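You operate a simulated robot arm through the tools that you are given. There is no shell and no other tool. Be economical: measure what you need, move in short steps, check, and stop when the job is done.

The job below is to be done with a simulated two-armed robot. You get a single attempt, and the scene is never put back.

Task
Pick up the pump oil bottle with the latest date from the long beige table top with one hand, pass it to the other hand and put it on the teal-legged table top. Stack the carton marked "foil" from the long beige table top on top of the carton labelled "seals". Put two of the folded grey cloths from the blue-legged table top on the teal-legged table top. Any order will do. Set down upright: pump oil bottle.

It is judged by the outcome, as a careful person would: the job done as asked, and still so three seconds after it is handed in. It fails if anything else is knocked over, pushed out of place, dropped, spilled or broken. A push-on lid holds only when it is set on centred and level and pressed home; a screw cap is set on level and turned clockwise until tight. Flat cloth is picked up by pressing the open fingertips on it (5 to 10 N) and closing them slowly along it; thin cloth reads only 2 to 8 mm in the jaws.

Robot
Two 7-joint arms with fingered hands on one trunk, on a base that drives. Base frame: it is fixed to the floor where the robot stands at the start and does not move with it; the origin is under the middle of the robot, x ahead of it, y to its left, z up; the surface under the hand at the start is at about z = 800. Units: mm, rad, N and s.
The left shoulder is at the start at [20, 123, 1137], the right one opposite. With the tool pointing down near the work surface each hand reaches from about 100 to 500 mm from the robot's upright axis, wherever it stands, measured 20 degrees to its own side. Places, roughly: folded grey cloth [500, 2750, 750]; teal-legged table top [600, -600, 700]. Payload 2.4 kg a hand.
The TCP of each hand is the grasp point between the finger pads, 17 mm short of the fingertips. In the tool frame z runs along the fingers and y along their closing line. Largest opening 88 mm; the body of the gripper starts 47 mm behind the TCP. The gripper is a hand of 3 fingers: y runs from the thumb to the fingers, the wrist lies at [0, 0, -165] in the tool frame, and closing takes about 1.5 s.
Orientation is told as [roll, pitch, yaw] about the base's x, y, z axes, in that order, counted from this pose: with the fingers straight down and closing along the base's y, the tool's x points along the base's -x, its y along +y and its z along -z.

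Tools
- The arms move only by the tool nudge_tool. It takes "left_deltas", "right_deltas" or both (then of equal length, played together; a hand with none holds still); each is one flat list of numbers, 6 for each row, row after row: the shift along the tool's x, y, z in units of 400 mm (1.0 is 400 mm), then the turn, a rotation vector about the tool's x, y, z in units of 180 degrees (1.0 is 180 degrees). In form: [tx, ty, tz, ax, ay, az, tx, ty, tz, ax, ay, az, ...]. A call has 1 to 12 rows; each row is the pose to reach, as a shift and turn from the pose commanded when the call began, along the tool's axes at that moment. "left_gripper" and "right_gripper" are, for a hand that has rows, the opening, from 0 (shut) to 1 (fully open), set as the call begins (left out, the last holds). A call with a number of a shift or a turn outside -1 to 1 is refused whole. Rows are played at 5 a second. More than 50 mm and 0.15 rad between two rows, or a gripper value outside its range, and nothing of the call is played. A pose out of reach is approached as far as the arm can. The call stops where the force on the tool passes 40 N (or 10 N more than at its start, if that is more) or the arm is blocked; 0.2 s more then pass. The fingers move at their own pace (about 45 mm/s each) and stop on an object; they squeeze with about 22 N. The grip force told is the motor's: it shows also when the fingers shut on nothing. Time passes only in rows, and 0.2 s behind the last, so rows that repeat a pose let the fingers close. It gives the time, the measured TCP pose, the force on the tool (base axes), the opening and the grip force at its end, in the units of the frame above (readings bear some noise), with the torque about the TCP (base axes, N m) and any sound that the robot's microphone picked up.
- Cameras (640 x 400 px; columns grow to the right, rows downward): "scene" is now at [28.1, 41, 1572.4]; the picture's right is [0.52, -0.85, 0.00], its down [-0.79, -0.49, -0.38] and it looks along [0.32, 0.20, -0.93] (base axes); focal length 291 px, centre (320, 200). "left" rides on the left gripper at [-52, 4, -66] in its tool frame; the picture's right is [-0.08, -1.00, 0.00], its down [0.78, -0.07, -0.62] and it looks along [0.62, -0.05, 0.78] (tool axes); focal length 243 px, centre (320, 200). "right" rides on the right gripper at [52, 4, -66] in its tool frame; the picture's right is [-0.08, 1.00, 0.00], its down [-0.78, -0.07, -0.62] and it looks along [-0.62, -0.05, 0.78] (tool axes); focal length 243 px, centre (320, 200). There is no depth. A picture from a camera that has moved, and an enlarged one, comes with that camera's place and axes in the base frame and with its lens. The place of the scene camera against the robot may be out by one fixed shift of up to 12 mm in any direction.
- grab_frame(camera): a new picture of that camera. No time passes.
- lift_body(by): slides the trunk up (or, below 0, down) by that many mm; the arms and the scene camera ride with it, the base frame stays. It gives what a move gives, with no picture.
- steer(legs): drives the robot by 1 to 6 legs, each [ahead, left, turn to the left] in mm, mm and rad, along the robot's own axes; the way and the turn of a leg run together, so that a leg with both is an arc; at most 1500 mm and 3.142 rad a leg. The arms and the cameras ride along, it lands a little off, and it stops where it bumps. It gives what a move gives.
- curl_fingers(finger1, finger2, thumb_bend, hand): sets how far each is bent, from 0 (flat) to 1 (curled in); at 0.3 the hand is open as for a grip, at 0.7 the pads meet at the TCP. One left out holds its place. A second passes; each finger stops where it meets its share of the squeeze, and holds until it gets a number again. A gripper value or a shape takes the hand back. It gives what a move gives, with no picture; readings hold the bend of each and the force on the fingers (four entries, about 0 where the hand has none), thumb and palm.
- set_grasp(shape, hand): the hand has 3 fingers and takes this shape, open, in about a second: jaw (thumb against the fingers, like two jaws); tri (thumb and two fingers); tip (a fingertip pinch); poke (one finger out to press); point (the index stretched); flat (the hand flat); cup (the hand cupped); fist (a fist). The gripper value then closes the fingers along that shape, each until it touches; the sizes above hold for jaw. It gives what a move gives, with no picture.
- pan_tilt(pan, tilt): turns the head with the scene camera to pan (to the left, within 2.094 rad either way) and tilt (down, from -0.506 to 1.204), counted from straight ahead of the robot. It gives what a move gives.
- close_up(camera, box): a new picture of the part [left, top, right, bottom] of that camera's present view, enlarged. No time passes.
- close_job(): hands the job in; it is judged then, once.

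Go step by step. Nothing tells you exact positions but the pictures and the camera data: compare them with the known pose of the tool, close in by small moves and look again before you grip or let go. The budget is 165 turns and 122 pictures, counting those below and the enlarged ones. Unless the task says otherwise, let go and move clear before handing in.

The tools are called after "Request:" as name(argument=value, ...) on one line, values as JSON. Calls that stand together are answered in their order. nudge_tool: Moves the arms, as the interface text tells. Its arguments: {"type":"object","properties":{"left_deltas":{"type":"array"},"left_gripper":{"type":"number"},"right_deltas":{"type":"array"},"right_gripper":{"type":"number"}},"required":[]} The other tools are called the same way: lift_body (by) slides the trunk up or down; set_grasp (shape, hand) gives the hand a shape; curl_fingers (finger1, finger2, thumb_bend, hand) moves the fingers one by one; steer (legs) drives the base; pan_tilt (pan, tilt) turns the head that bears the scene camera; grab_frame (camera) takes a picture; close_up (camera, box) takes an enlarged picture of a part of a camera's view; close_job () hands the job in.

At the start:

```text
time: 0.0
left_eef_pos: [210.8, 248.9, 1053.7]
left_tool_rot: [0.001, 0.001, -0.001]
left_force: [-0.3, -0.9, 0.3]
left_moment: [0.04, -0.01, -0.03]
left_width: 88.0
left_grasp_force: 0.1
left_shape: jaw
left_bend: [0.3, 0.3, 0.3]
left_finger forces: [0.1, 0.0, 0.0, 0.0, 0.1, 0.1]
right_eef_pos: [326.5, 10.1, 1130.8]
right_tool_rot: [-0.001, 0.0, -0.001]
right_force: [0.2, -0.8, 0.5]
right_moment: [0.01, 0.0, 0.02]
right_width: 87.7
right_grasp_force: 0.1
right_shape: jaw
right_bend: [0.3, 0.3, 0.3]
right_finger forces: [0.0, 0.0, 0.1, 0.1, 0.0, 0.0]
trunk travel left (down, up): [-350.0, 480.0]
robot x, y, heading: [-0.8, -1.4, 0.002]
head pan, tilt: [0.552, 1.183]
```

scene: 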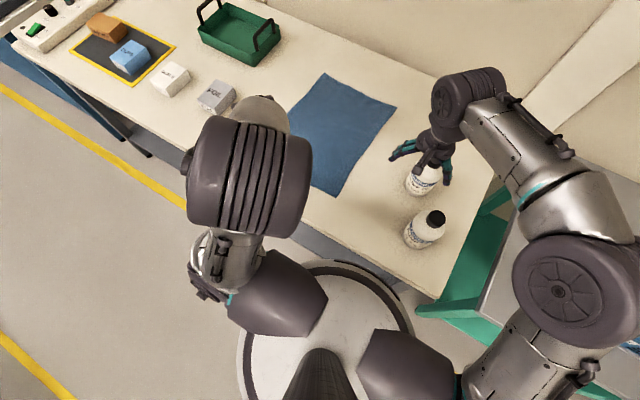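
right: 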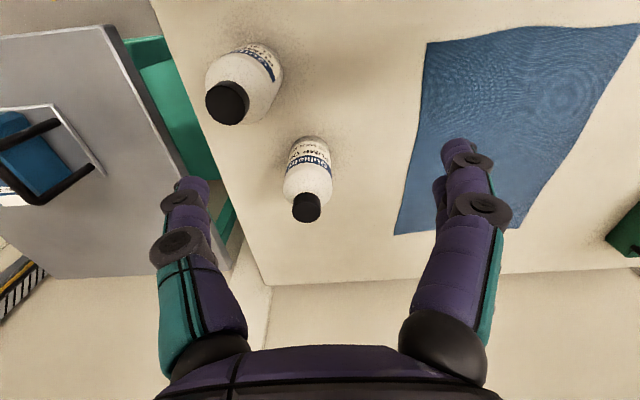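
left: 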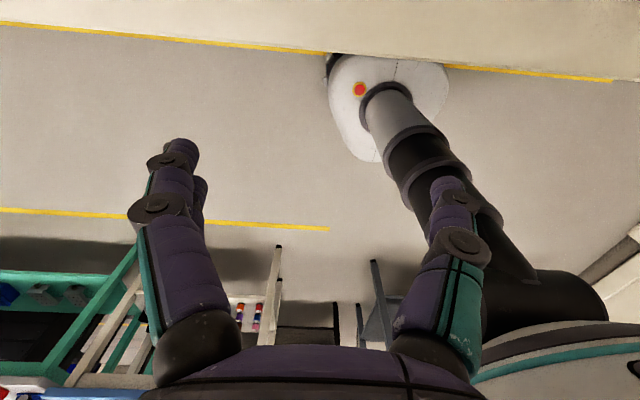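

I see two bottles near the right end of the beige table, cartons further left, and the teal-legged table on the right. I'll take closer looks at the bottle labels and the cartons.

Request:
close_up(camera="right", box=[190, 30, 350, 230])

Request:
close_up(camera="scene", box=[60, 0, 300, 150])

Request:
close_up(camera="scene", box=[370, 130, 490, 260])

```text
2.00 times, centred on (270, 130) of right
camera zoom: at [273.4, 14.7, 1195.6], right [0.09, 1.0, 0.0], down [0.78, -0.07, 0.62], along [0.62, -0.05, -0.78], focal length 485 px, centre (420, 340)
```

zoom: 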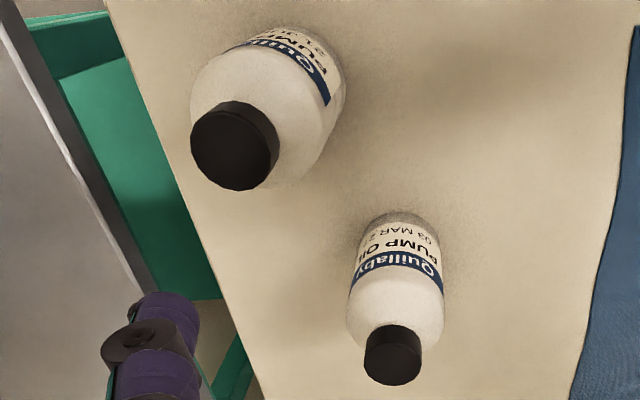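

```text
2.67 times, centred on (180, 75) of scene
camera zoom: at [28.1, 41.0, 1572.4], right [0.52, -0.85, 0.0], down [-0.79, -0.49, -0.38], along [0.32, 0.2, -0.93], focal length 777 px, centre (693, 533)
```

zoom: 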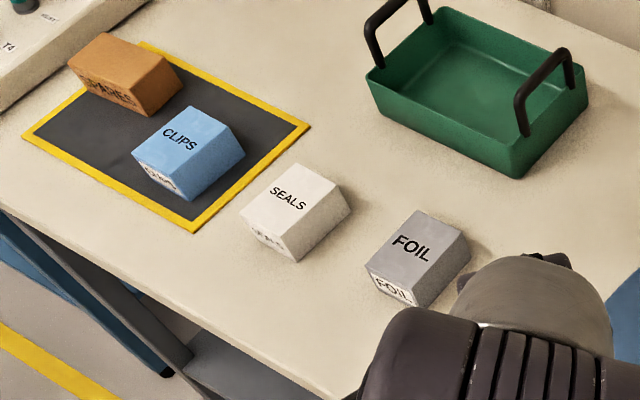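

```text
3.08 times, centred on (430, 195) of scene
camera zoom: at [28.1, 41.0, 1572.4], right [0.52, -0.85, 0.0], down [-0.79, -0.49, -0.38], along [0.32, 0.2, -0.93], focal length 896 px, centre (-18, 215)
```

zoom: 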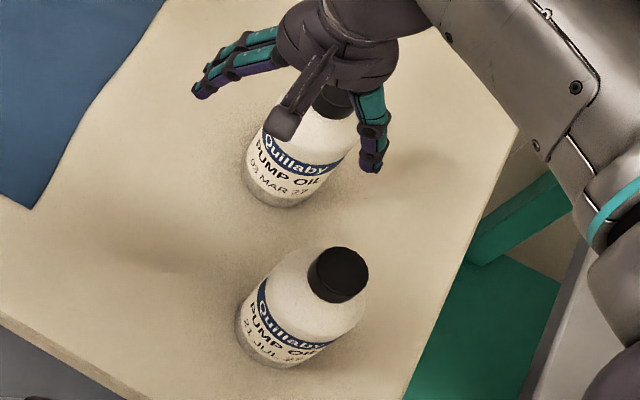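

The dates are not legible yet (03 MAR ?, 21 JUL ?). I'll zoom in harder, and look at the rest of the table.

Request:
close_up(camera="scene", box=[411, 180, 443, 200])

Request:
close_up(camera="scene", box=[411, 232, 443, 252])

Request:
pan_tilt(pan=0.2, tilt=0.75)

```text
16.00 times, centred on (427, 190) of scene
camera zoom: at [28.1, 41.0, 1572.4], right [0.52, -0.85, 0.0], down [-0.79, -0.49, -0.38], along [0.32, 0.2, -0.93], focal length 4660 px, centre (-1392, 360)
```

zoom: 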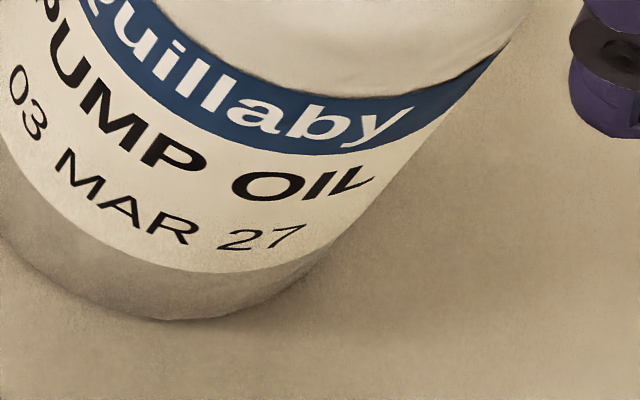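

```text
16.00 times, centred on (427, 242) of scene
camera zoom: at [28.1, 41.0, 1572.4], right [0.52, -0.85, 0.0], down [-0.79, -0.49, -0.38], along [0.32, 0.2, -0.93], focal length 4660 px, centre (-1392, -472)
```

zoom: 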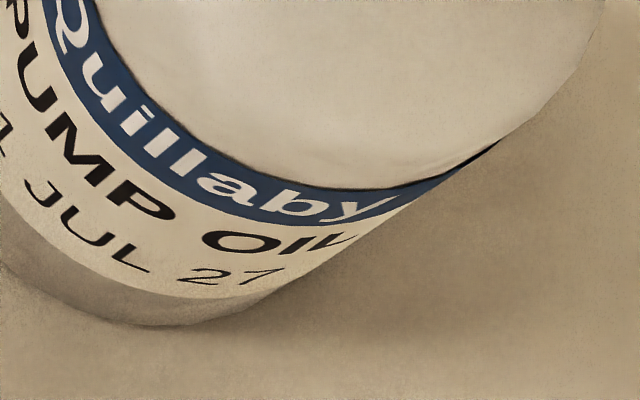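

```text
time: 0.9
left_eef_pos: [210.5, 248.9, 1054.1]
left_tool_rot: [-0.001, 0.0, 0.002]
left_force: [0.5, -0.9, 0.4]
left_moment: [0.05, -0.01, -0.01]
left_width: 88.0
left_grasp_force: 0.1
left_shape: jaw
left_bend: [0.3, 0.3, 0.3]
left_finger forces: [0.0, 0.0, 0.0, 0.0, 0.0, 0.1]
right_eef_pos: [325.7, 9.4, 1131.0]
right_tool_rot: [-0.001, -0.001, -0.001]
right_force: [0.6, 0.6, 0.3]
right_moment: [0.02, 0.02, 0.0]
right_width: 88.0
right_grasp_force: 0.0
right_shape: jaw
right_bend: [0.3, 0.3, 0.3]
right_finger forces: [0.0, 0.0, 0.0, 0.0, 0.1, 0.0]
trunk travel left (down, up): [-350.0, 480.0]
robot x, y, heading: [0.1, -1.2, 0.005]
head pan, tilt: [0.201, 0.75]
```

21 JUL 27 is later than 03 MAR 27. I'll check the table for a third bottle and view the teal-legged table.

Request:
grab_frame(camera="scene")

Request:
pan_tilt(pan=-0.75, tilt=0.85)

Request:
grab_frame(camera="scene")

Request:
pan_tilt(pan=1.2, tilt=0.6)

Request:
grab_frame(camera="scene")

```text
113 pictures are left
camera scene: at [60.6, 27.6, 1603.1], right [0.2, -0.98, 0.0], down [-0.67, -0.14, -0.73], along [0.72, 0.15, -0.68], focal length 291 px, centre (320, 200)
```

scene: 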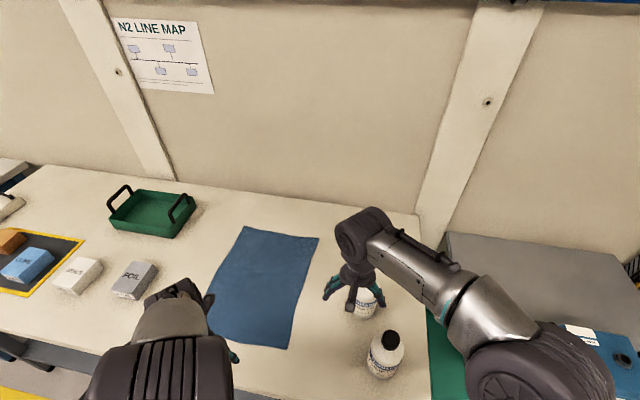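

```text
time: 2.1
left_eef_pos: [209.9, 249.2, 1054.4]
left_tool_rot: [0.0, 0.001, -0.001]
left_force: [0.6, -0.4, -0.5]
left_moment: [0.0, -0.01, 0.0]
left_width: 88.1
left_grasp_force: 0.1
left_shape: jaw
left_bend: [0.3, 0.3, 0.3]
left_finger forces: [0.0, 0.0, 0.1, 0.0, 0.1, 0.1]
right_eef_pos: [325.5, 9.0, 1130.9]
right_tool_rot: [-0.001, -0.001, -0.003]
right_force: [-0.5, 0.2, -1.1]
right_moment: [0.04, 0.01, 0.0]
right_width: 87.8
right_grasp_force: 0.0
right_shape: jaw
right_bend: [0.3, 0.3, 0.3]
right_finger forces: [0.0, 0.1, 0.0, 0.0, 0.1, 0.1]
trunk travel left (down, up): [-350.0, 480.0]
robot x, y, heading: [2.7, 2.2, -0.0]
head pan, tilt: [-0.75, 0.85]
```

```text
112 pictures are left
camera scene: at [36.7, -42.3, 1595.2], right [-0.68, -0.73, 0.0], down [-0.55, 0.51, -0.66], along [0.48, -0.45, -0.75], focal length 291 px, centre (320, 200)
```

scene: 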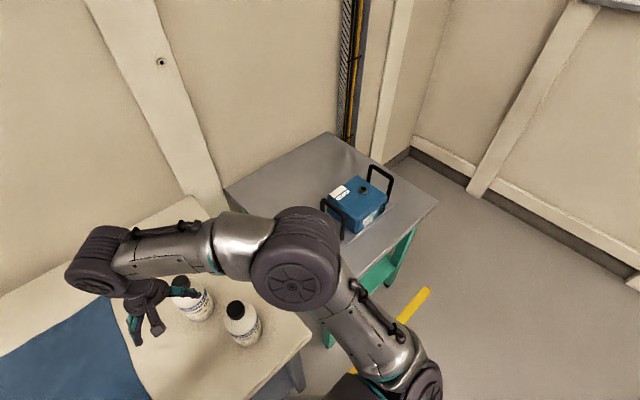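

```text
time: 4.0
left_eef_pos: [210.1, 249.7, 1054.9]
left_tool_rot: [0.001, 0.0, 0.0]
left_force: [-0.1, 0.6, -0.5]
left_moment: [-0.02, 0.02, -0.05]
left_width: 87.9
left_grasp_force: 0.1
left_shape: jaw
left_bend: [0.3, 0.3, 0.3]
left_finger forces: [0.0, 0.1, 0.1, 0.1, 0.0, 0.0]
right_eef_pos: [324.6, 8.4, 1130.8]
right_tool_rot: [-0.001, 0.0, -0.001]
right_force: [0.7, 0.6, -0.3]
right_moment: [-0.01, 0.0, -0.01]
right_width: 88.1
right_grasp_force: 0.2
right_shape: jaw
right_bend: [0.3, 0.3, 0.3]
right_finger forces: [0.0, 0.1, 0.1, 0.0, 0.1, 0.1]
trunk travel left (down, up): [-350.0, 480.0]
robot x, y, heading: [0.8, -2.6, -0.0]
head pan, tilt: [1.201, 0.6]
```

```text
111 pictures are left
camera scene: at [11.4, 93.4, 1616.0], right [0.93, -0.36, 0.0], down [-0.2, -0.53, -0.82], along [0.3, 0.77, -0.57], focal length 291 px, centre (320, 200)
```

scene: 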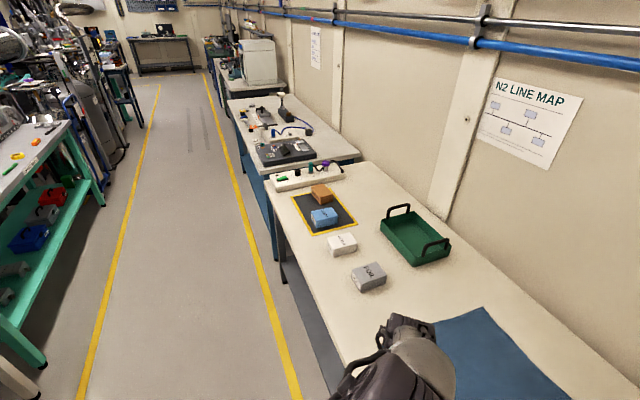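

Only two bottles are present; the JUL bottle sits near [330, -77]. The teal table spans about x 280–930, y -330…-925, with a blue box in the middle. I'll bring the right hand over the JUL bottle and look at its size.

Request:
nudge_tool(right_deltas=[0, -0.1, 0, 0, 0, 0, 0, -0.2, 0, 0, 0, 0, -0.01, -0.22, 0, 0, 0, 0])

Request:
pan_tilt(pan=-0.2, tilt=1.0)

Request:
grab_frame(camera="scene")

Request:
grab_frame(camera="right")

```text
time: 4.8
left_eef_pos: [209.4, 249.3, 1054.9]
left_tool_rot: [0.0, 0.001, 0.0]
left_force: [0.5, 0.4, 0.8]
left_moment: [0.01, -0.01, 0.02]
left_width: 87.8
left_grasp_force: 0.1
left_shape: jaw
left_bend: [0.3, 0.3, 0.3]
left_finger forces: [0.0, 0.0, 0.0, 0.0, 0.0, 0.0]
right_eef_pos: [328.3, -77.3, 1129.4]
right_tool_rot: [0.001, -0.001, -0.002]
right_force: [-0.5, 0.5, -0.8]
right_moment: [0.02, 0.02, 0.0]
right_width: 88.1
right_grasp_force: 0.1
right_shape: jaw
right_bend: [0.3, 0.3, 0.3]
right_finger forces: [0.0, 0.1, 0.0, 0.1, 0.0, 0.0]
trunk travel left (down, up): [-350.0, 480.0]
robot x, y, heading: [1.8, 2.0, 0.003]
head pan, tilt: [1.201, 0.6]
```

```text
time: 6.3
left_eef_pos: [210.0, 248.6, 1053.1]
left_tool_rot: [0.001, 0.0, 0.001]
left_force: [0.2, 0.6, 0.0]
left_moment: [0.02, 0.0, 0.0]
left_width: 88.0
left_grasp_force: 0.0
left_shape: jaw
left_bend: [0.3, 0.3, 0.3]
left_finger forces: [0.0, 0.0, 0.0, 0.0, 0.1, 0.0]
right_eef_pos: [328.6, -78.6, 1129.9]
right_tool_rot: [-0.002, 0.001, -0.003]
right_force: [0.6, -0.1, -0.1]
right_moment: [-0.01, 0.05, -0.02]
right_width: 87.8
right_grasp_force: 0.0
right_shape: jaw
right_bend: [0.3, 0.3, 0.3]
right_finger forces: [0.1, 0.0, 0.0, 0.0, 0.0, 0.1]
trunk travel left (down, up): [-350.0, 480.0]
robot x, y, heading: [0.0, -0.7, 0.003]
head pan, tilt: [-0.201, 1.0]
```

```text
110 pictures are left
camera scene: at [47.7, -2.9, 1584.0], right [-0.2, -0.98, 0.0], down [-0.82, 0.17, -0.54], along [0.53, -0.11, -0.84], focal length 291 px, centre (320, 200)
```

scene: 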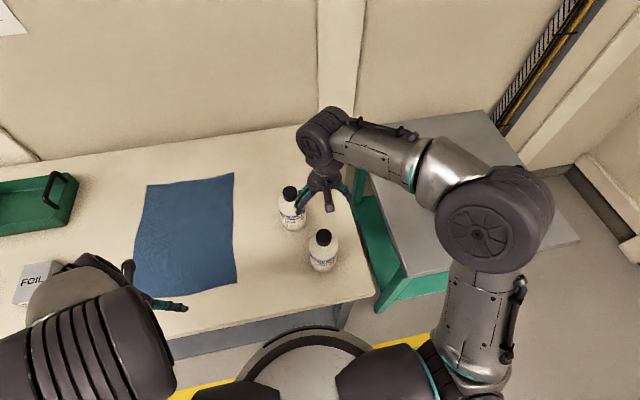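

```text
109 pictures are left
camera right: at [276.5, -73.1, 1194.7], right [0.09, 1.0, 0.0], down [0.78, -0.07, 0.62], along [0.62, -0.05, -0.78], focal length 243 px, centre (320, 200)
```

right: 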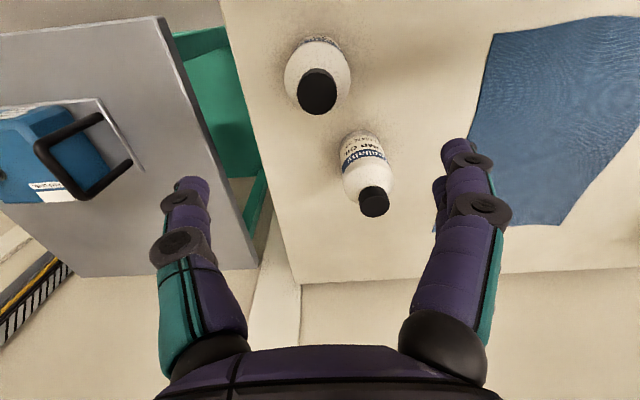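

The stereo puts the JUL bottle at about [338, -80], top z≈953, cap ≈36 mm, body ≈75 mm. I'll descend partway centred over the cap and look again.

Request:
nudge_tool(right_deltas=[-0.012, 0, 0.1, 0, 0, 0, -0.0225, -0.004, 0.2, 0, 0, 0, -0.0225, -0.004, 0.29, 0, 0, 0], right_gripper=1)

Request:
grab_frame(camera="right")

Request:
close_up(camera="scene", box=[240, 160, 400, 300])

```text
time: 7.2
left_eef_pos: [211.1, 248.4, 1054.6]
left_tool_rot: [0.0, 0.0, -0.001]
left_force: [0.5, 0.7, -0.1]
left_moment: [0.0, 0.02, 0.05]
left_width: 88.0
left_grasp_force: 0.0
left_shape: jaw
left_bend: [0.3, 0.3, 0.3]
left_finger forces: [0.1, 0.0, 0.0, 0.0, 0.1, 0.1]
right_eef_pos: [335.7, -81.0, 1013.1]
right_tool_rot: [-0.001, 0.0, -0.002]
right_force: [-0.3, -0.1, -0.3]
right_moment: [0.0, 0.02, 0.0]
right_width: 87.7
right_grasp_force: 0.0
right_shape: jaw
right_bend: [0.3, 0.3, 0.3]
right_finger forces: [0.0, 0.1, 0.0, 0.1, 0.0, 0.1]
trunk travel left (down, up): [-350.0, 480.0]
robot x, y, heading: [3.1, 1.7, 0.003]
head pan, tilt: [-0.201, 1.0]
```

```text
108 pictures are left
camera right: at [284.3, -74.4, 1079.4], right [0.09, 1.0, 0.0], down [0.78, -0.07, 0.62], along [0.62, -0.05, -0.78], focal length 243 px, centre (320, 200)
```

right: 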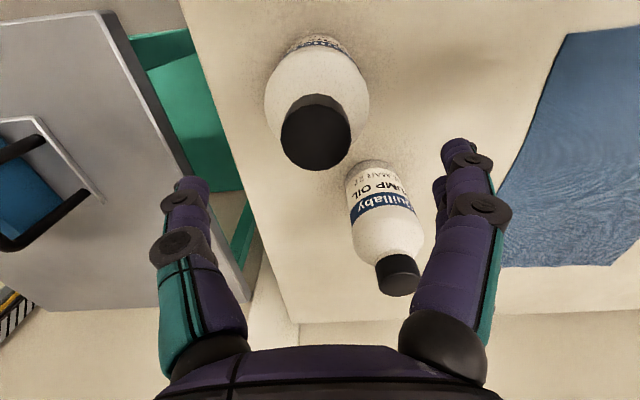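

```text
2.86 times, centred on (320, 230) of scene
camera zoom: at [48.0, -2.8, 1584.0], right [-0.2, -0.98, 0.0], down [-0.82, 0.17, -0.54], along [0.53, -0.11, -0.84], focal length 832 px, centre (320, 114)
```

zoom: 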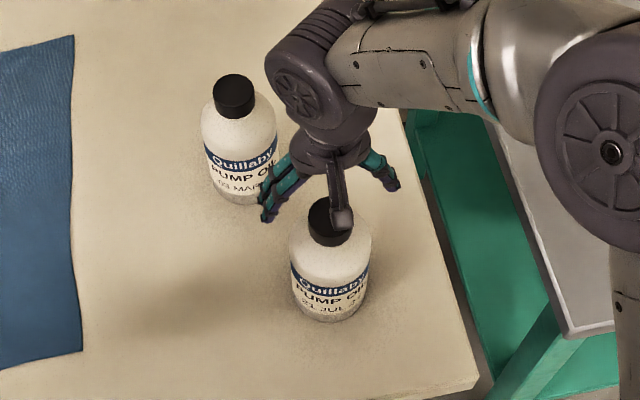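

The cap is at about [340, -80], top ≈948. I'll go down to TCP z≈937 and close on the cap.

Request:
nudge_tool(right_deltas=[-0.01, 0.001, 0.1, 0, 0, 0, -0.01, 0.001, 0.19, 0, 0, 0])

Request:
close_up(camera="scene", box=[280, 180, 380, 280])

Request:
grab_frame(camera="right")

```text
time: 7.8
left_eef_pos: [210.6, 247.6, 1053.4]
left_tool_rot: [0.0, -0.001, 0.0]
left_force: [1.2, -0.6, -0.1]
left_moment: [-0.03, -0.01, 0.02]
left_width: 88.1
left_grasp_force: 0.1
left_shape: jaw
left_bend: [0.3, 0.3, 0.3]
left_finger forces: [0.0, 0.0, 0.0, 0.0, 0.1, 0.0]
right_eef_pos: [340.4, -79.5, 938.6]
right_tool_rot: [0.0, -0.001, -0.002]
right_force: [0.4, 0.1, -0.2]
right_moment: [-0.02, 0.02, -0.03]
right_width: 87.9
right_grasp_force: 0.1
right_shape: jaw
right_bend: [0.3, 0.3, 0.3]
right_finger forces: [0.0, 0.0, 0.0, 0.0, 0.0, 0.1]
trunk travel left (down, up): [-350.0, 480.0]
robot x, y, heading: [-0.7, -2.2, -0.002]
head pan, tilt: [-0.201, 1.0]
```

```text
4.00 times, centred on (330, 230) of scene
camera zoom: at [47.8, -3.0, 1584.0], right [-0.2, -0.98, 0.0], down [-0.82, 0.17, -0.54], along [0.53, -0.11, -0.84], focal length 1165 px, centre (280, 80)
```

zoom: 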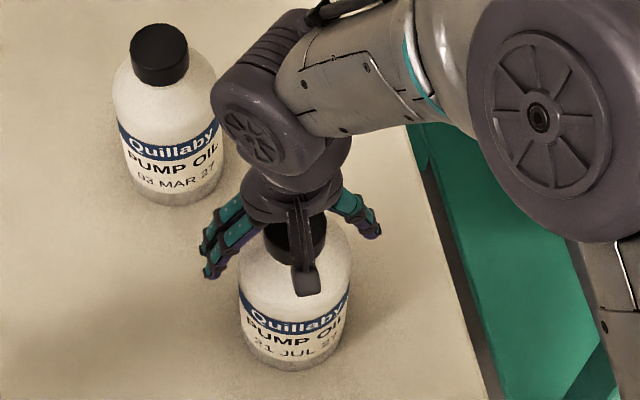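

```text
105 pictures are left
camera right: at [288.9, -74.8, 1003.4], right [0.09, 1.0, 0.0], down [0.78, -0.07, 0.62], along [0.62, -0.05, -0.78], focal length 243 px, centre (320, 200)
```

right: 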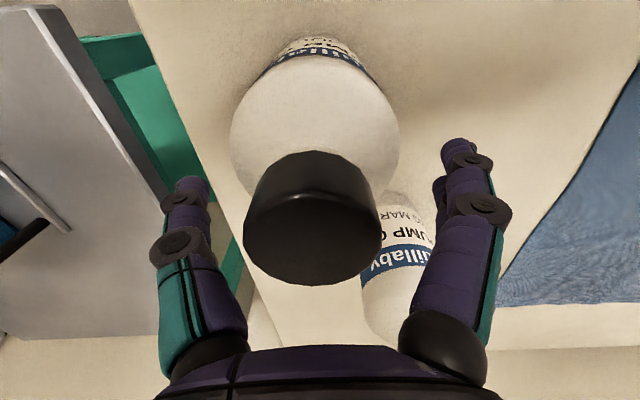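

Aligned with the cap between the fingers. Closing now.

Request:
nudge_tool(right_deltas=[0, 0, 0, 0, 0, 0, 0, 0, 0, 0, 0, 0, 0, 0, 0, 0, 0, 0, 0, 0, 0, 0, 0, 0, 0, 0, 0, 0, 0, 0, 0, 0, 0, 0, 0, 0, 0, 0, 0, 0, 0, 0, 0, 0, 0, 0, 0, 0], right_gripper=0)

Request:
grab_frame(camera="right")

```text
time: 9.6
left_eef_pos: [209.6, 248.4, 1054.7]
left_tool_rot: [0.0, -0.002, -0.001]
left_force: [0.1, 0.1, 0.6]
left_moment: [0.01, -0.03, 0.0]
left_width: 88.0
left_grasp_force: 0.0
left_shape: jaw
left_bend: [0.3, 0.3, 0.3]
left_finger forces: [0.0, 0.0, 0.0, 0.0, 0.1, 0.0]
right_eef_pos: [341.3, -79.7, 938.7]
right_tool_rot: [-0.001, 0.001, -0.002]
right_force: [0.6, -0.5, -0.6]
right_moment: [0.01, -0.04, 0.03]
right_width: 27.4
right_grasp_force: 21.4
right_shape: jaw
right_bend: [0.73, 0.73, 0.7]
right_finger forces: [10.4, 10.1, 0.1, 0.0, 19.7, 0.1]
trunk travel left (down, up): [-350.0, 480.0]
robot x, y, heading: [-0.7, -3.0, 0.002]
head pan, tilt: [-0.201, 1.0]
```

```text
104 pictures are left
camera right: at [289.0, -74.9, 1003.8], right [0.09, 1.0, 0.0], down [0.78, -0.07, 0.62], along [0.62, -0.05, -0.78], focal length 243 px, centre (320, 200)
```

right: 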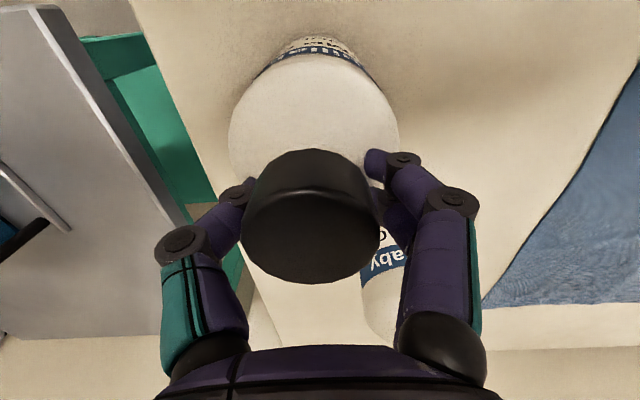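

Gripped at 27 mm with 21 N. Lifting 120 mm.

Request:
nudge_tool(right_deltas=[0, 0, -0.05, 0, 0, 0, 0, 0, -0.15, 0, 0, 0, 0, 0, -0.25, 0, 0, 0, 0, 0, -0.35, 0, 0, 0, 0, 0, -0.42, 0, 0, 0])

Request:
grab_frame(camera="right")

Request:
grab_frame(camera="scene")

```text
time: 10.8
left_eef_pos: [210.8, 248.7, 1054.7]
left_tool_rot: [0.001, 0.0, -0.001]
left_force: [1.5, 0.1, -0.5]
left_moment: [0.0, 0.03, 0.02]
left_width: 88.0
left_grasp_force: 0.1
left_shape: jaw
left_bend: [0.3, 0.3, 0.3]
left_finger forces: [0.0, 0.1, 0.0, 0.0, 0.0, 0.0]
right_eef_pos: [342.6, -79.8, 1106.0]
right_tool_rot: [-0.001, 0.0, -0.002]
right_force: [0.0, 0.0, -5.1]
right_moment: [0.02, 0.02, -0.03]
right_width: 27.2
right_grasp_force: 21.8
right_shape: jaw
right_bend: [0.73, 0.73, 0.7]
right_finger forces: [10.6, 10.2, 0.0, 0.1, 19.2, 0.0]
trunk travel left (down, up): [-350.0, 480.0]
robot x, y, heading: [0.1, 0.5, -0.004]
head pan, tilt: [-0.201, 1.0]
```

```text
103 pictures are left
camera right: at [291.0, -74.4, 1171.5], right [0.09, 1.0, 0.0], down [0.78, -0.07, 0.62], along [0.62, -0.05, -0.78], focal length 243 px, centre (320, 200)
```

right: 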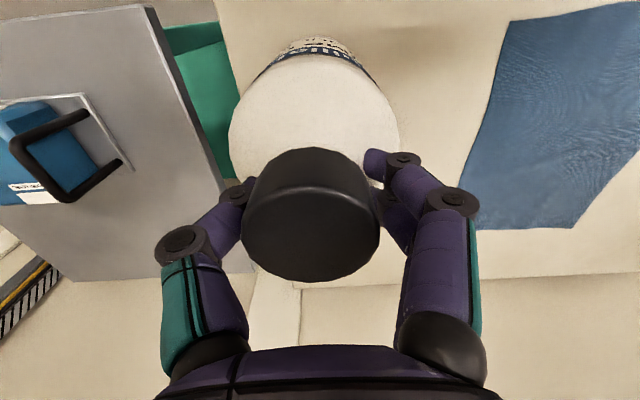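

```text
102 pictures are left
camera scene: at [47.9, -3.0, 1584.0], right [-0.2, -0.98, 0.0], down [-0.82, 0.17, -0.54], along [0.53, -0.11, -0.84], focal length 291 px, centre (320, 200)
```

scene: 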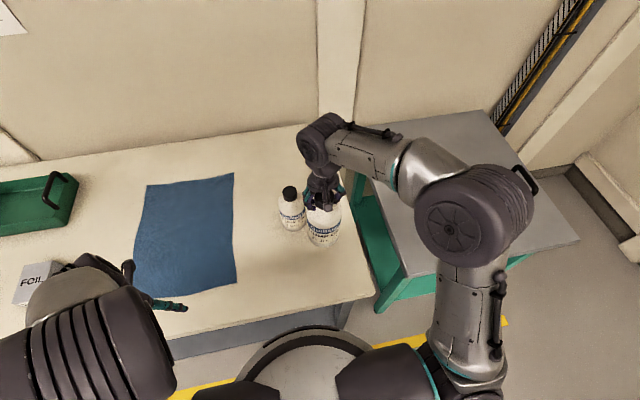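

The bottle is held (~0.5 kg). Its bottom is about 139 mm below the right TCP. Now I bring the bottle to about [400, 10] higher up, and turn the left hand to nearly horizontal for a side grip.

Request:
nudge_tool(right_deltas=[0, 0, -0.04, 0, 0, 0, 0, 0, -0.08, 0, 0, 0, -0.01, 0.02, -0.12, 0, 0, 0, -0.03, 0.05, -0.16, 0, 0, 0, -0.05, 0.08, -0.16, 0, 0, 0, -0.07, 0.11, -0.16, 0, 0, 0, -0.09, 0.14, -0.16, 0, 0, 0, -0.11, 0.17, -0.16, 0, 0, 0, -0.13, 0.2, -0.16, 0, 0, 0, -0.145, 0.225, -0.16, 0, 0, 0], left_deltas=[-0.0325, -0.01, -0.01, 0, -0.0417, 0, -0.065, -0.02, -0.02, 0, -0.0833, 0, -0.0975, -0.03, -0.03, 0, -0.125, 0, -0.13, -0.04, -0.04, 0, -0.1667, 0, -0.1625, -0.05, -0.05, 0, -0.2083, 0, -0.195, -0.06, -0.06, 0, -0.25, 0, -0.2275, -0.07, -0.07, 0, -0.2917, 0, -0.26, -0.08, -0.08, 0, -0.3333, 0, -0.2925, -0.09, -0.09, 0, -0.375, 0, -0.325, -0.1, -0.1, 0, -0.4167, 0])

```text
time: 12.9
left_eef_pos: [370.7, 213.8, 1091.6]
left_tool_rot: [0.003, -1.309, -0.006]
left_force: [0.1, 0.0, -0.4]
left_moment: [-0.02, -0.01, 0.02]
left_width: 88.0
left_grasp_force: 0.2
left_shape: jaw
left_bend: [0.3, 0.3, 0.3]
left_finger forces: [0.0, 0.0, 0.0, 0.0, 0.0, 0.0]
left hand out of reach, approached as far as the arm can: row 3, 4, 5, 6, 7, 8, 9, 10
right_eef_pos: [389.9, 9.8, 1168.4]
right_tool_rot: [0.0, 0.0, 0.0]
right_force: [-0.6, -1.2, -5.1]
right_moment: [-0.03, 0.0, 0.0]
right_width: 27.5
right_grasp_force: 22.0
right_shape: jaw
right_bend: [0.73, 0.73, 0.7]
right_finger forces: [10.7, 10.4, 0.0, 0.1, 19.4, 0.0]
right hand out of reach, approached as far as the arm can: row 10
trunk travel left (down, up): [-350.0, 480.0]
robot x, y, heading: [1.0, 1.7, 0.004]
head pan, tilt: [-0.201, 1.0]
```

The left hand stops where it gets too close to its shoulder, so I'll use a more sideways approach (yaw −60°), keeping about 100 mm from the bottle first.

Request:
nudge_tool(left_deltas=[0, -0.03, 0, 0.0403, 0, 0.0108, 0, -0.06, 0, 0.0806, 0, 0.0216, 0, -0.09, 0, 0.1208, 0, 0.0324, 0, -0.12, 0, 0.161, 0, 0.0432, 0, -0.15, 0, 0.2013, 0, 0.0539, 0, -0.18, 0, 0.2415, 0, 0.0647, 0, -0.21, 0, 0.2818, 0, 0.0755, 0, -0.24, 0, 0.322, 0, 0.0863])

Request:
grab_frame(camera="left")

Request:
grab_frame(camera="scene")

```text
time: 14.8
left_eef_pos: [370.6, 116.0, 1092.9]
left_tool_rot: [0.002, -1.31, -1.049]
left_force: [-0.1, 0.6, -0.1]
left_moment: [-0.02, -0.01, 0.01]
left_width: 87.9
left_grasp_force: 0.0
left_shape: jaw
left_bend: [0.3, 0.3, 0.3]
left_finger forces: [0.0, 0.1, 0.0, 0.0, 0.0, 0.1]
right_eef_pos: [391.3, 10.9, 1168.4]
right_tool_rot: [0.0, 0.0, -0.002]
right_force: [0.2, 0.4, -5.4]
right_moment: [-0.03, 0.01, 0.01]
right_width: 27.3
right_grasp_force: 21.5
right_shape: jaw
right_bend: [0.73, 0.73, 0.7]
right_finger forces: [10.7, 10.3, 0.0, 0.0, 19.2, 0.0]
trunk travel left (down, up): [-350.0, 480.0]
robot x, y, heading: [-2.0, 1.1, 0.002]
head pan, tilt: [-0.201, 1.0]
```

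```text
101 pictures are left
camera left: at [350.3, 162.1, 1161.3], right [-0.85, -0.52, 0.08], down [-0.46, 0.66, -0.59], along [0.25, -0.54, -0.8], focal length 243 px, centre (320, 200)
```

left: 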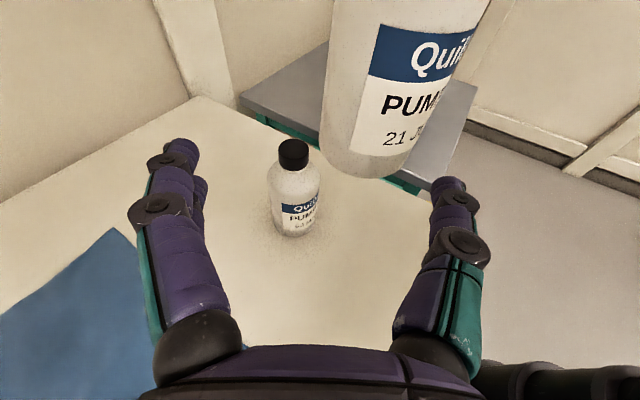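

```text
100 pictures are left
camera scene: at [48.3, -2.7, 1584.0], right [-0.2, -0.98, 0.0], down [-0.82, 0.17, -0.54], along [0.53, -0.11, -0.84], focal length 291 px, centre (320, 200)
```

scene: 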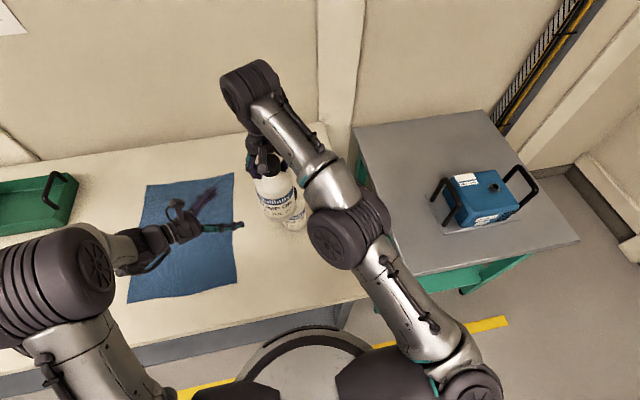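

The left hand is on the right heading; the bottle is offset about 35 mm along the tool's y. I'll shift sideways, then advance part way and check.

Request:
nudge_tool(left_deltas=[0, -0.0435, 0, 0, 0, 0, 0, -0.087, 0, 0, 0, 0, -0.0259, -0.087, 0.0966, 0, 0, 0])

Request:
grab_frame(camera="left")

```text
time: 15.6
left_eef_pos: [362.2, 65.3, 1093.4]
left_tool_rot: [-0.005, -1.308, -1.046]
left_force: [-0.2, 0.2, -0.5]
left_moment: [0.03, 0.0, 0.0]
left_width: 87.8
left_grasp_force: 0.0
left_shape: jaw
left_bend: [0.3, 0.3, 0.3]
left_finger forces: [0.1, 0.1, 0.0, 0.0, 0.0, 0.1]
right_eef_pos: [392.6, 9.6, 1169.8]
right_tool_rot: [0.0, 0.0, -0.002]
right_force: [-0.2, -0.7, -5.3]
right_moment: [0.01, 0.0, 0.0]
right_width: 27.3
right_grasp_force: 22.3
right_shape: jaw
right_bend: [0.73, 0.73, 0.7]
right_finger forces: [10.7, 10.2, 0.0, 0.0, 19.3, 0.0]
trunk travel left (down, up): [-350.0, 480.0]
robot x, y, heading: [2.2, -2.1, 0.001]
head pan, tilt: [-0.201, 1.0]
```

```text
99 pictures are left
camera left: at [341.5, 111.6, 1161.8], right [-0.85, -0.52, 0.08], down [-0.46, 0.66, -0.59], along [0.25, -0.54, -0.8], focal length 243 px, centre (320, 200)
```

left: 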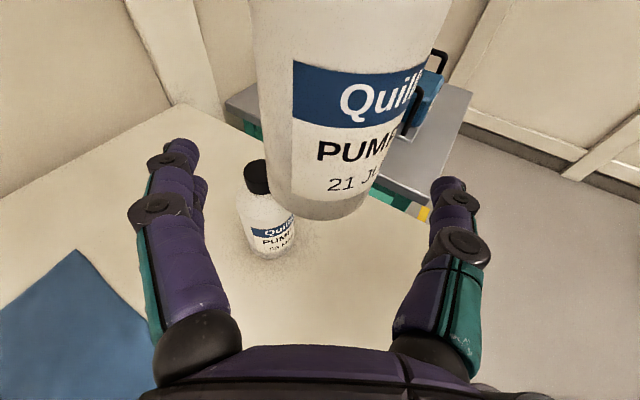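

Alignment fits. I'll lower the left hand 22 mm for clearance to the right hand, then advance the remaining 60 mm.

Request:
nudge_tool(left_deltas=[0.0531, -0.005, 0.0142, 0, 0, 0, 0.0337, -0.005, 0.0867, 0, 0, 0, 0.0143, -0.005, 0.159, 0, 0, 0])

Request:
grab_frame(camera="left")

Request:
close_up(camera="scene", box=[160, 100, 360, 280])

```text
time: 16.4
left_eef_pos: [387.0, 10.0, 1071.0]
left_tool_rot: [-0.002, -1.308, -1.045]
left_force: [-0.6, 0.4, 0.3]
left_moment: [0.0, 0.02, -0.04]
left_width: 87.9
left_grasp_force: 0.1
left_shape: jaw
left_bend: [0.3, 0.3, 0.3]
left_finger forces: [0.0, 0.0, 0.0, 0.0, 0.1, 0.0]
right_eef_pos: [392.0, 10.2, 1169.8]
right_tool_rot: [0.001, -0.001, -0.002]
right_force: [0.4, 0.1, -4.3]
right_moment: [0.02, -0.03, 0.0]
right_width: 27.2
right_grasp_force: 22.2
right_shape: jaw
right_bend: [0.73, 0.73, 0.7]
right_finger forces: [10.6, 10.3, 0.0, 0.0, 19.3, 0.0]
trunk travel left (down, up): [-350.0, 480.0]
robot x, y, heading: [0.5, -0.2, -0.002]
head pan, tilt: [-0.201, 1.0]
```

```text
98 pictures are left
camera left: at [367.4, 57.3, 1140.2], right [-0.85, -0.52, 0.08], down [-0.46, 0.66, -0.59], along [0.25, -0.54, -0.8], focal length 243 px, centre (320, 200)
```

left: 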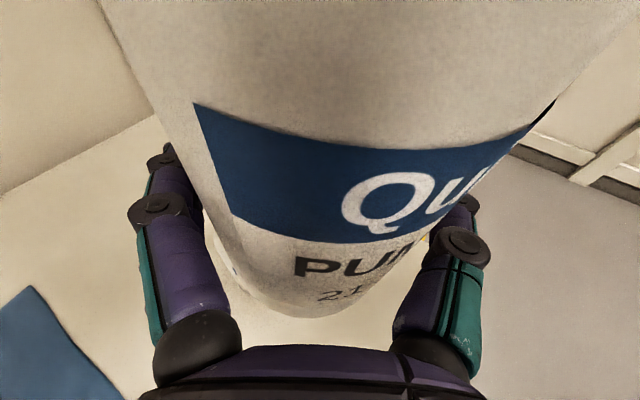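

```text
2.22 times, centred on (260, 190) of scene
camera zoom: at [48.6, -3.1, 1584.0], right [-0.2, -0.98, 0.0], down [-0.83, 0.17, -0.54], along [0.53, -0.11, -0.84], focal length 647 px, centre (453, 222)
```

zoom: 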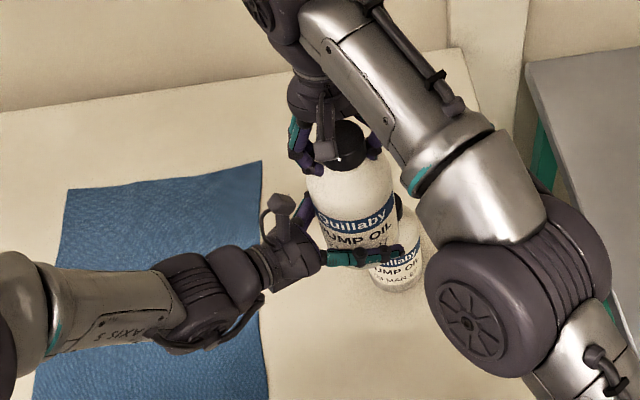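

The bottle sits between the left fingers. Closing the left hand.

Request:
nudge_tool(left_deltas=[0, 0, 0, 0, 0, 0, 0, 0, 0, 0, 0, 0, 0, 0, 0, 0, 0, 0, 0, 0, 0, 0, 0, 0, 0, 0, 0, 0, 0, 0], left_gripper=0)

```text
time: 17.6
left_eef_pos: [389.0, 11.3, 1072.3]
left_tool_rot: [-0.001, -1.308, -1.046]
left_force: [-0.9, -1.5, 0.5]
left_moment: [0.04, -0.09, -0.08]
left_width: 65.4
left_grasp_force: 22.3
left_shape: jaw
left_bend: [0.66, 0.63, 0.61]
left_finger forces: [10.3, 9.7, 0.0, 0.1, 22.3, 0.0]
right_eef_pos: [391.4, 9.6, 1169.6]
right_tool_rot: [-0.001, -0.001, -0.002]
right_force: [0.7, 1.9, -3.3]
right_moment: [0.15, -0.04, 0.03]
right_width: 27.1
right_grasp_force: 22.1
right_shape: jaw
right_bend: [0.73, 0.73, 0.7]
right_finger forces: [11.4, 11.1, 0.1, 0.1, 19.5, 0.1]
trunk travel left (down, up): [-350.0, 480.0]
robot x, y, heading: [-0.4, 0.5, -0.003]
head pan, tilt: [-0.201, 1.0]
```

Both hands hold it (left 22 N). I release the right hand, then raise it clear.

Request:
nudge_tool(right_deltas=[0, 0, 0, 0, 0, 0, 0, 0, 0, 0, 0, 0, 0, 0, 0, 0, 0, 0, 0, 0, 0, 0, 0, 0, 0, 0, 0, 0, 0, 0], right_gripper=0.9)

Request:
nudge_tool(right_deltas=[0, 0, -0.05, 0, 0, 0, 0, 0, -0.12, 0, 0, 0, 0.02, -0.05, -0.2, 0, 0, 0, 0.04, -0.15, -0.25, 0, 0, 0, 0.06, -0.25, -0.25, 0, 0, 0, 0.08, -0.35, -0.25, 0, 0, 0, 0.1, -0.45, -0.25, 0, 0, 0])

Request:
grab_frame(camera="scene")

Request:
grab_frame(camera="left")

```text
time: 18.8
left_eef_pos: [388.6, 11.2, 1071.5]
left_tool_rot: [0.0, -1.311, -1.045]
left_force: [0.2, -0.3, 0.5]
left_moment: [0.0, 0.03, -0.01]
left_width: 65.3
left_grasp_force: 21.8
left_shape: jaw
left_bend: [0.66, 0.63, 0.62]
left_finger forces: [10.2, 10.3, 0.0, 0.1, 21.8, 0.0]
right_eef_pos: [392.4, 10.3, 1170.6]
right_tool_rot: [-0.001, -0.001, -0.002]
right_force: [-0.6, 0.0, 0.9]
right_moment: [-0.03, 0.03, 0.01]
right_width: 79.2
right_grasp_force: 0.1
right_shape: jaw
right_bend: [0.48, 0.48, 0.44]
right_finger forces: [0.0, 0.0, 0.0, 0.1, 0.0, 0.1]
trunk travel left (down, up): [-350.0, 480.0]
robot x, y, heading: [4.1, 0.2, -0.001]
head pan, tilt: [-0.201, 1.0]
```

```text
time: 20.4
left_eef_pos: [388.3, 10.5, 1071.9]
left_tool_rot: [0.002, -1.307, -1.049]
left_force: [-0.7, -0.8, 0.2]
left_moment: [-0.03, 0.01, 0.0]
left_width: 65.5
left_grasp_force: 21.7
left_shape: jaw
left_bend: [0.66, 0.63, 0.62]
left_finger forces: [10.3, 10.2, 0.1, 0.0, 21.8, 0.1]
right_eef_pos: [349.7, -171.8, 1267.0]
right_tool_rot: [0.001, 0.0, 0.001]
right_force: [0.2, -0.2, 0.3]
right_moment: [0.01, 0.05, 0.04]
right_width: 79.2
right_grasp_force: 0.0
right_shape: jaw
right_bend: [0.48, 0.48, 0.44]
right_finger forces: [0.0, 0.1, 0.0, 0.0, 0.0, 0.0]
right hand out of reach, approached as far as the arm can: row 1, 2, 3, 4, 5
trunk travel left (down, up): [-350.0, 480.0]
robot x, y, heading: [-2.2, -4.0, -0.0]
head pan, tilt: [-0.201, 1.0]
```

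```text
96 pictures are left
camera scene: at [47.8, -4.2, 1584.0], right [-0.2, -0.98, 0.0], down [-0.82, 0.17, -0.54], along [0.53, -0.11, -0.84], focal length 291 px, centre (320, 200)
```

scene: 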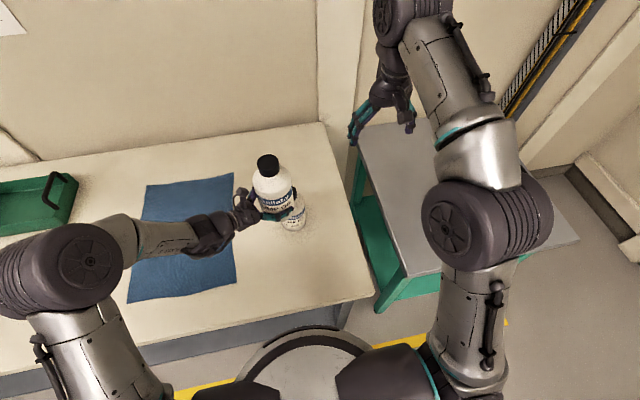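

```text
95 pictures are left
camera left: at [366.8, 56.8, 1140.3], right [-0.85, -0.52, 0.08], down [-0.46, 0.66, -0.59], along [0.25, -0.54, -0.8], focal length 243 px, centre (320, 200)
```

left: 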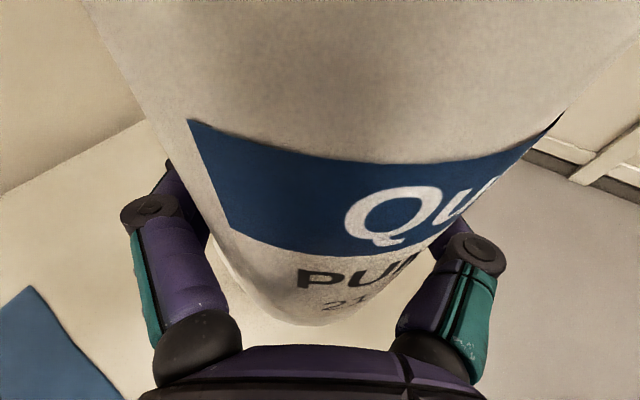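

The handover worked; the left hand holds the bottle upright. Now I drive right toward the teal-legged table and look at it.

Request:
steer(legs=[[0, -440, 0]])

Request:
grab_frame(camera="scene")

Request:
grab_frame(camera="right")

```text
time: 23.0
left_eef_pos: [390.0, -424.9, 1072.8]
left_tool_rot: [0.001, -1.31, -1.038]
left_force: [-0.4, 0.4, -0.4]
left_moment: [0.02, -0.01, 0.02]
left_width: 65.3
left_grasp_force: 21.8
left_shape: jaw
left_bend: [0.67, 0.63, 0.62]
left_finger forces: [10.2, 10.1, 0.1, 0.0, 21.4, 0.0]
right_eef_pos: [354.7, -606.2, 1267.6]
right_tool_rot: [0.0, -0.001, 0.008]
right_force: [0.1, 0.4, 0.7]
right_moment: [-0.02, 0.0, -0.01]
right_width: 79.1
right_grasp_force: 0.1
right_shape: jaw
right_bend: [0.48, 0.48, 0.44]
right_finger forces: [0.0, 0.0, 0.0, 0.1, 0.1, 0.0]
trunk travel left (down, up): [-350.0, 480.0]
robot x, y, heading: [1.3, -440.4, 0.012]
head pan, tilt: [-0.201, 1.0]
```

```text
94 pictures are left
camera scene: at [50.1, -442.5, 1584.0], right [-0.19, -0.98, 0.0], down [-0.83, 0.16, -0.54], along [0.53, -0.1, -0.84], focal length 291 px, centre (320, 200)
```

scene: 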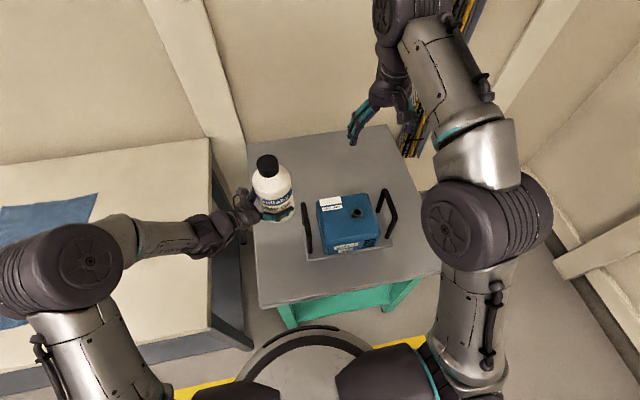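

```text
93 pictures are left
camera right: at [302.1, -602.2, 1333.3], right [0.08, 1.0, 0.0], down [0.78, -0.06, 0.62], along [0.62, -0.05, -0.78], focal length 243 px, centre (320, 200)
```

right: 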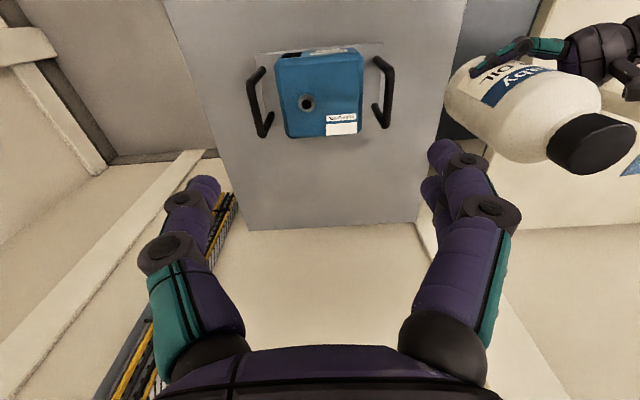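

The tray with the blue box spans about x 400–600, y −455…−773. The free spot for the bottle is near [348, -425], so I'll back up 42 mm, then lower the trunk.

Request:
steer(legs=[[-42, 5, -0.012]])

Request:
lift_body(by=-200)

Request:
pan_tilt(pan=0.5, tilt=1.0)

Request:
grab_frame(camera="scene")

Request:
grab_frame(camera="right")

```text
time: 23.9
left_eef_pos: [346.9, -423.5, 1072.2]
left_tool_rot: [0.003, -1.308, -1.054]
left_force: [0.0, -0.2, -0.7]
left_moment: [-0.01, 0.03, 0.02]
left_width: 65.3
left_grasp_force: 22.0
left_shape: jaw
left_bend: [0.67, 0.63, 0.62]
left_finger forces: [10.3, 10.2, 0.0, 0.0, 21.6, 0.0]
right_eef_pos: [308.3, -605.5, 1271.0]
right_tool_rot: [0.002, -0.001, -0.005]
right_force: [0.6, 0.1, -0.1]
right_moment: [0.01, 0.01, -0.01]
right_width: 79.4
right_grasp_force: 0.1
right_shape: jaw
right_bend: [0.48, 0.48, 0.44]
right_finger forces: [0.0, 0.1, 0.1, 0.1, 0.0, 0.0]
trunk travel left (down, up): [-350.0, 480.0]
robot x, y, heading: [-42.4, -435.5, -0.004]
head pan, tilt: [-0.201, 1.0]
```

```text
time: 26.1
left_eef_pos: [348.2, -423.9, 872.3]
left_tool_rot: [-0.003, -1.309, -1.048]
left_force: [-0.4, -0.7, 0.0]
left_moment: [-0.01, 0.01, 0.03]
left_width: 65.5
left_grasp_force: 21.9
left_shape: jaw
left_bend: [0.67, 0.63, 0.62]
left_finger forces: [10.3, 10.0, 0.0, 0.0, 21.6, 0.1]
right_eef_pos: [307.9, -604.7, 1068.5]
right_tool_rot: [0.0, 0.0, -0.006]
right_force: [-0.1, -0.4, -0.3]
right_moment: [-0.04, 0.0, 0.01]
right_width: 79.2
right_grasp_force: 0.1
right_shape: jaw
right_bend: [0.48, 0.48, 0.44]
right_finger forces: [0.0, 0.1, 0.0, 0.1, 0.0, 0.1]
trunk travel left (down, up): [-150.0, 680.0]
robot x, y, heading: [-40.6, -437.8, -0.003]
head pan, tilt: [-0.201, 1.0]
```

```text
time: 27.1
left_eef_pos: [348.5, -423.5, 872.4]
left_tool_rot: [-0.001, -1.309, -1.048]
left_force: [0.2, 0.4, 0.3]
left_moment: [0.0, 0.0, 0.01]
left_width: 65.2
left_grasp_force: 21.7
left_shape: jaw
left_bend: [0.67, 0.63, 0.62]
left_finger forces: [10.2, 10.0, 0.1, 0.0, 21.6, 0.1]
right_eef_pos: [309.1, -605.3, 1068.3]
right_tool_rot: [0.0, 0.003, -0.006]
right_force: [1.2, 0.3, 0.0]
right_moment: [0.0, 0.0, 0.03]
right_width: 79.2
right_grasp_force: 0.1
right_shape: jaw
right_bend: [0.48, 0.48, 0.44]
right_finger forces: [0.1, 0.1, 0.1, 0.1, 0.1, 0.0]
trunk travel left (down, up): [-150.0, 680.0]
robot x, y, heading: [-40.2, -434.8, -0.001]
head pan, tilt: [0.499, 1.0]
```

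```text
92 pictures are left
camera scene: at [0.8, -390.1, 1384.0], right [0.48, -0.88, 0.0], down [-0.74, -0.4, -0.54], along [0.47, 0.26, -0.84], focal length 291 px, centre (320, 200)
```

scene: 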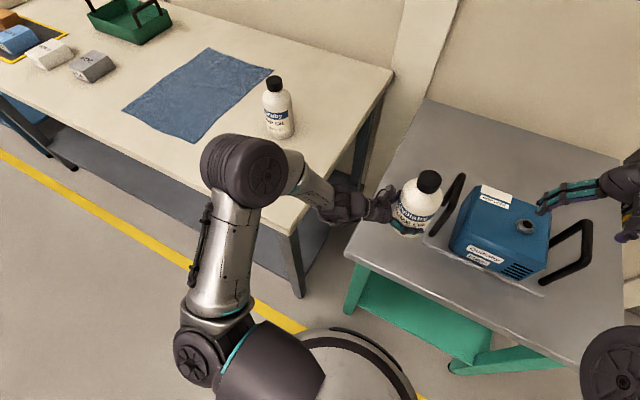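

```text
91 pictures are left
camera right: at [258.0, -600.0, 1133.4], right [0.09, 1.0, 0.0], down [0.78, -0.07, 0.62], along [0.62, -0.06, -0.78], focal length 243 px, centre (320, 200)
```

right: 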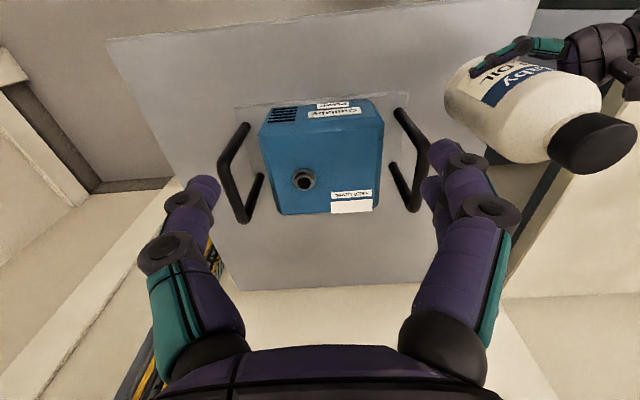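

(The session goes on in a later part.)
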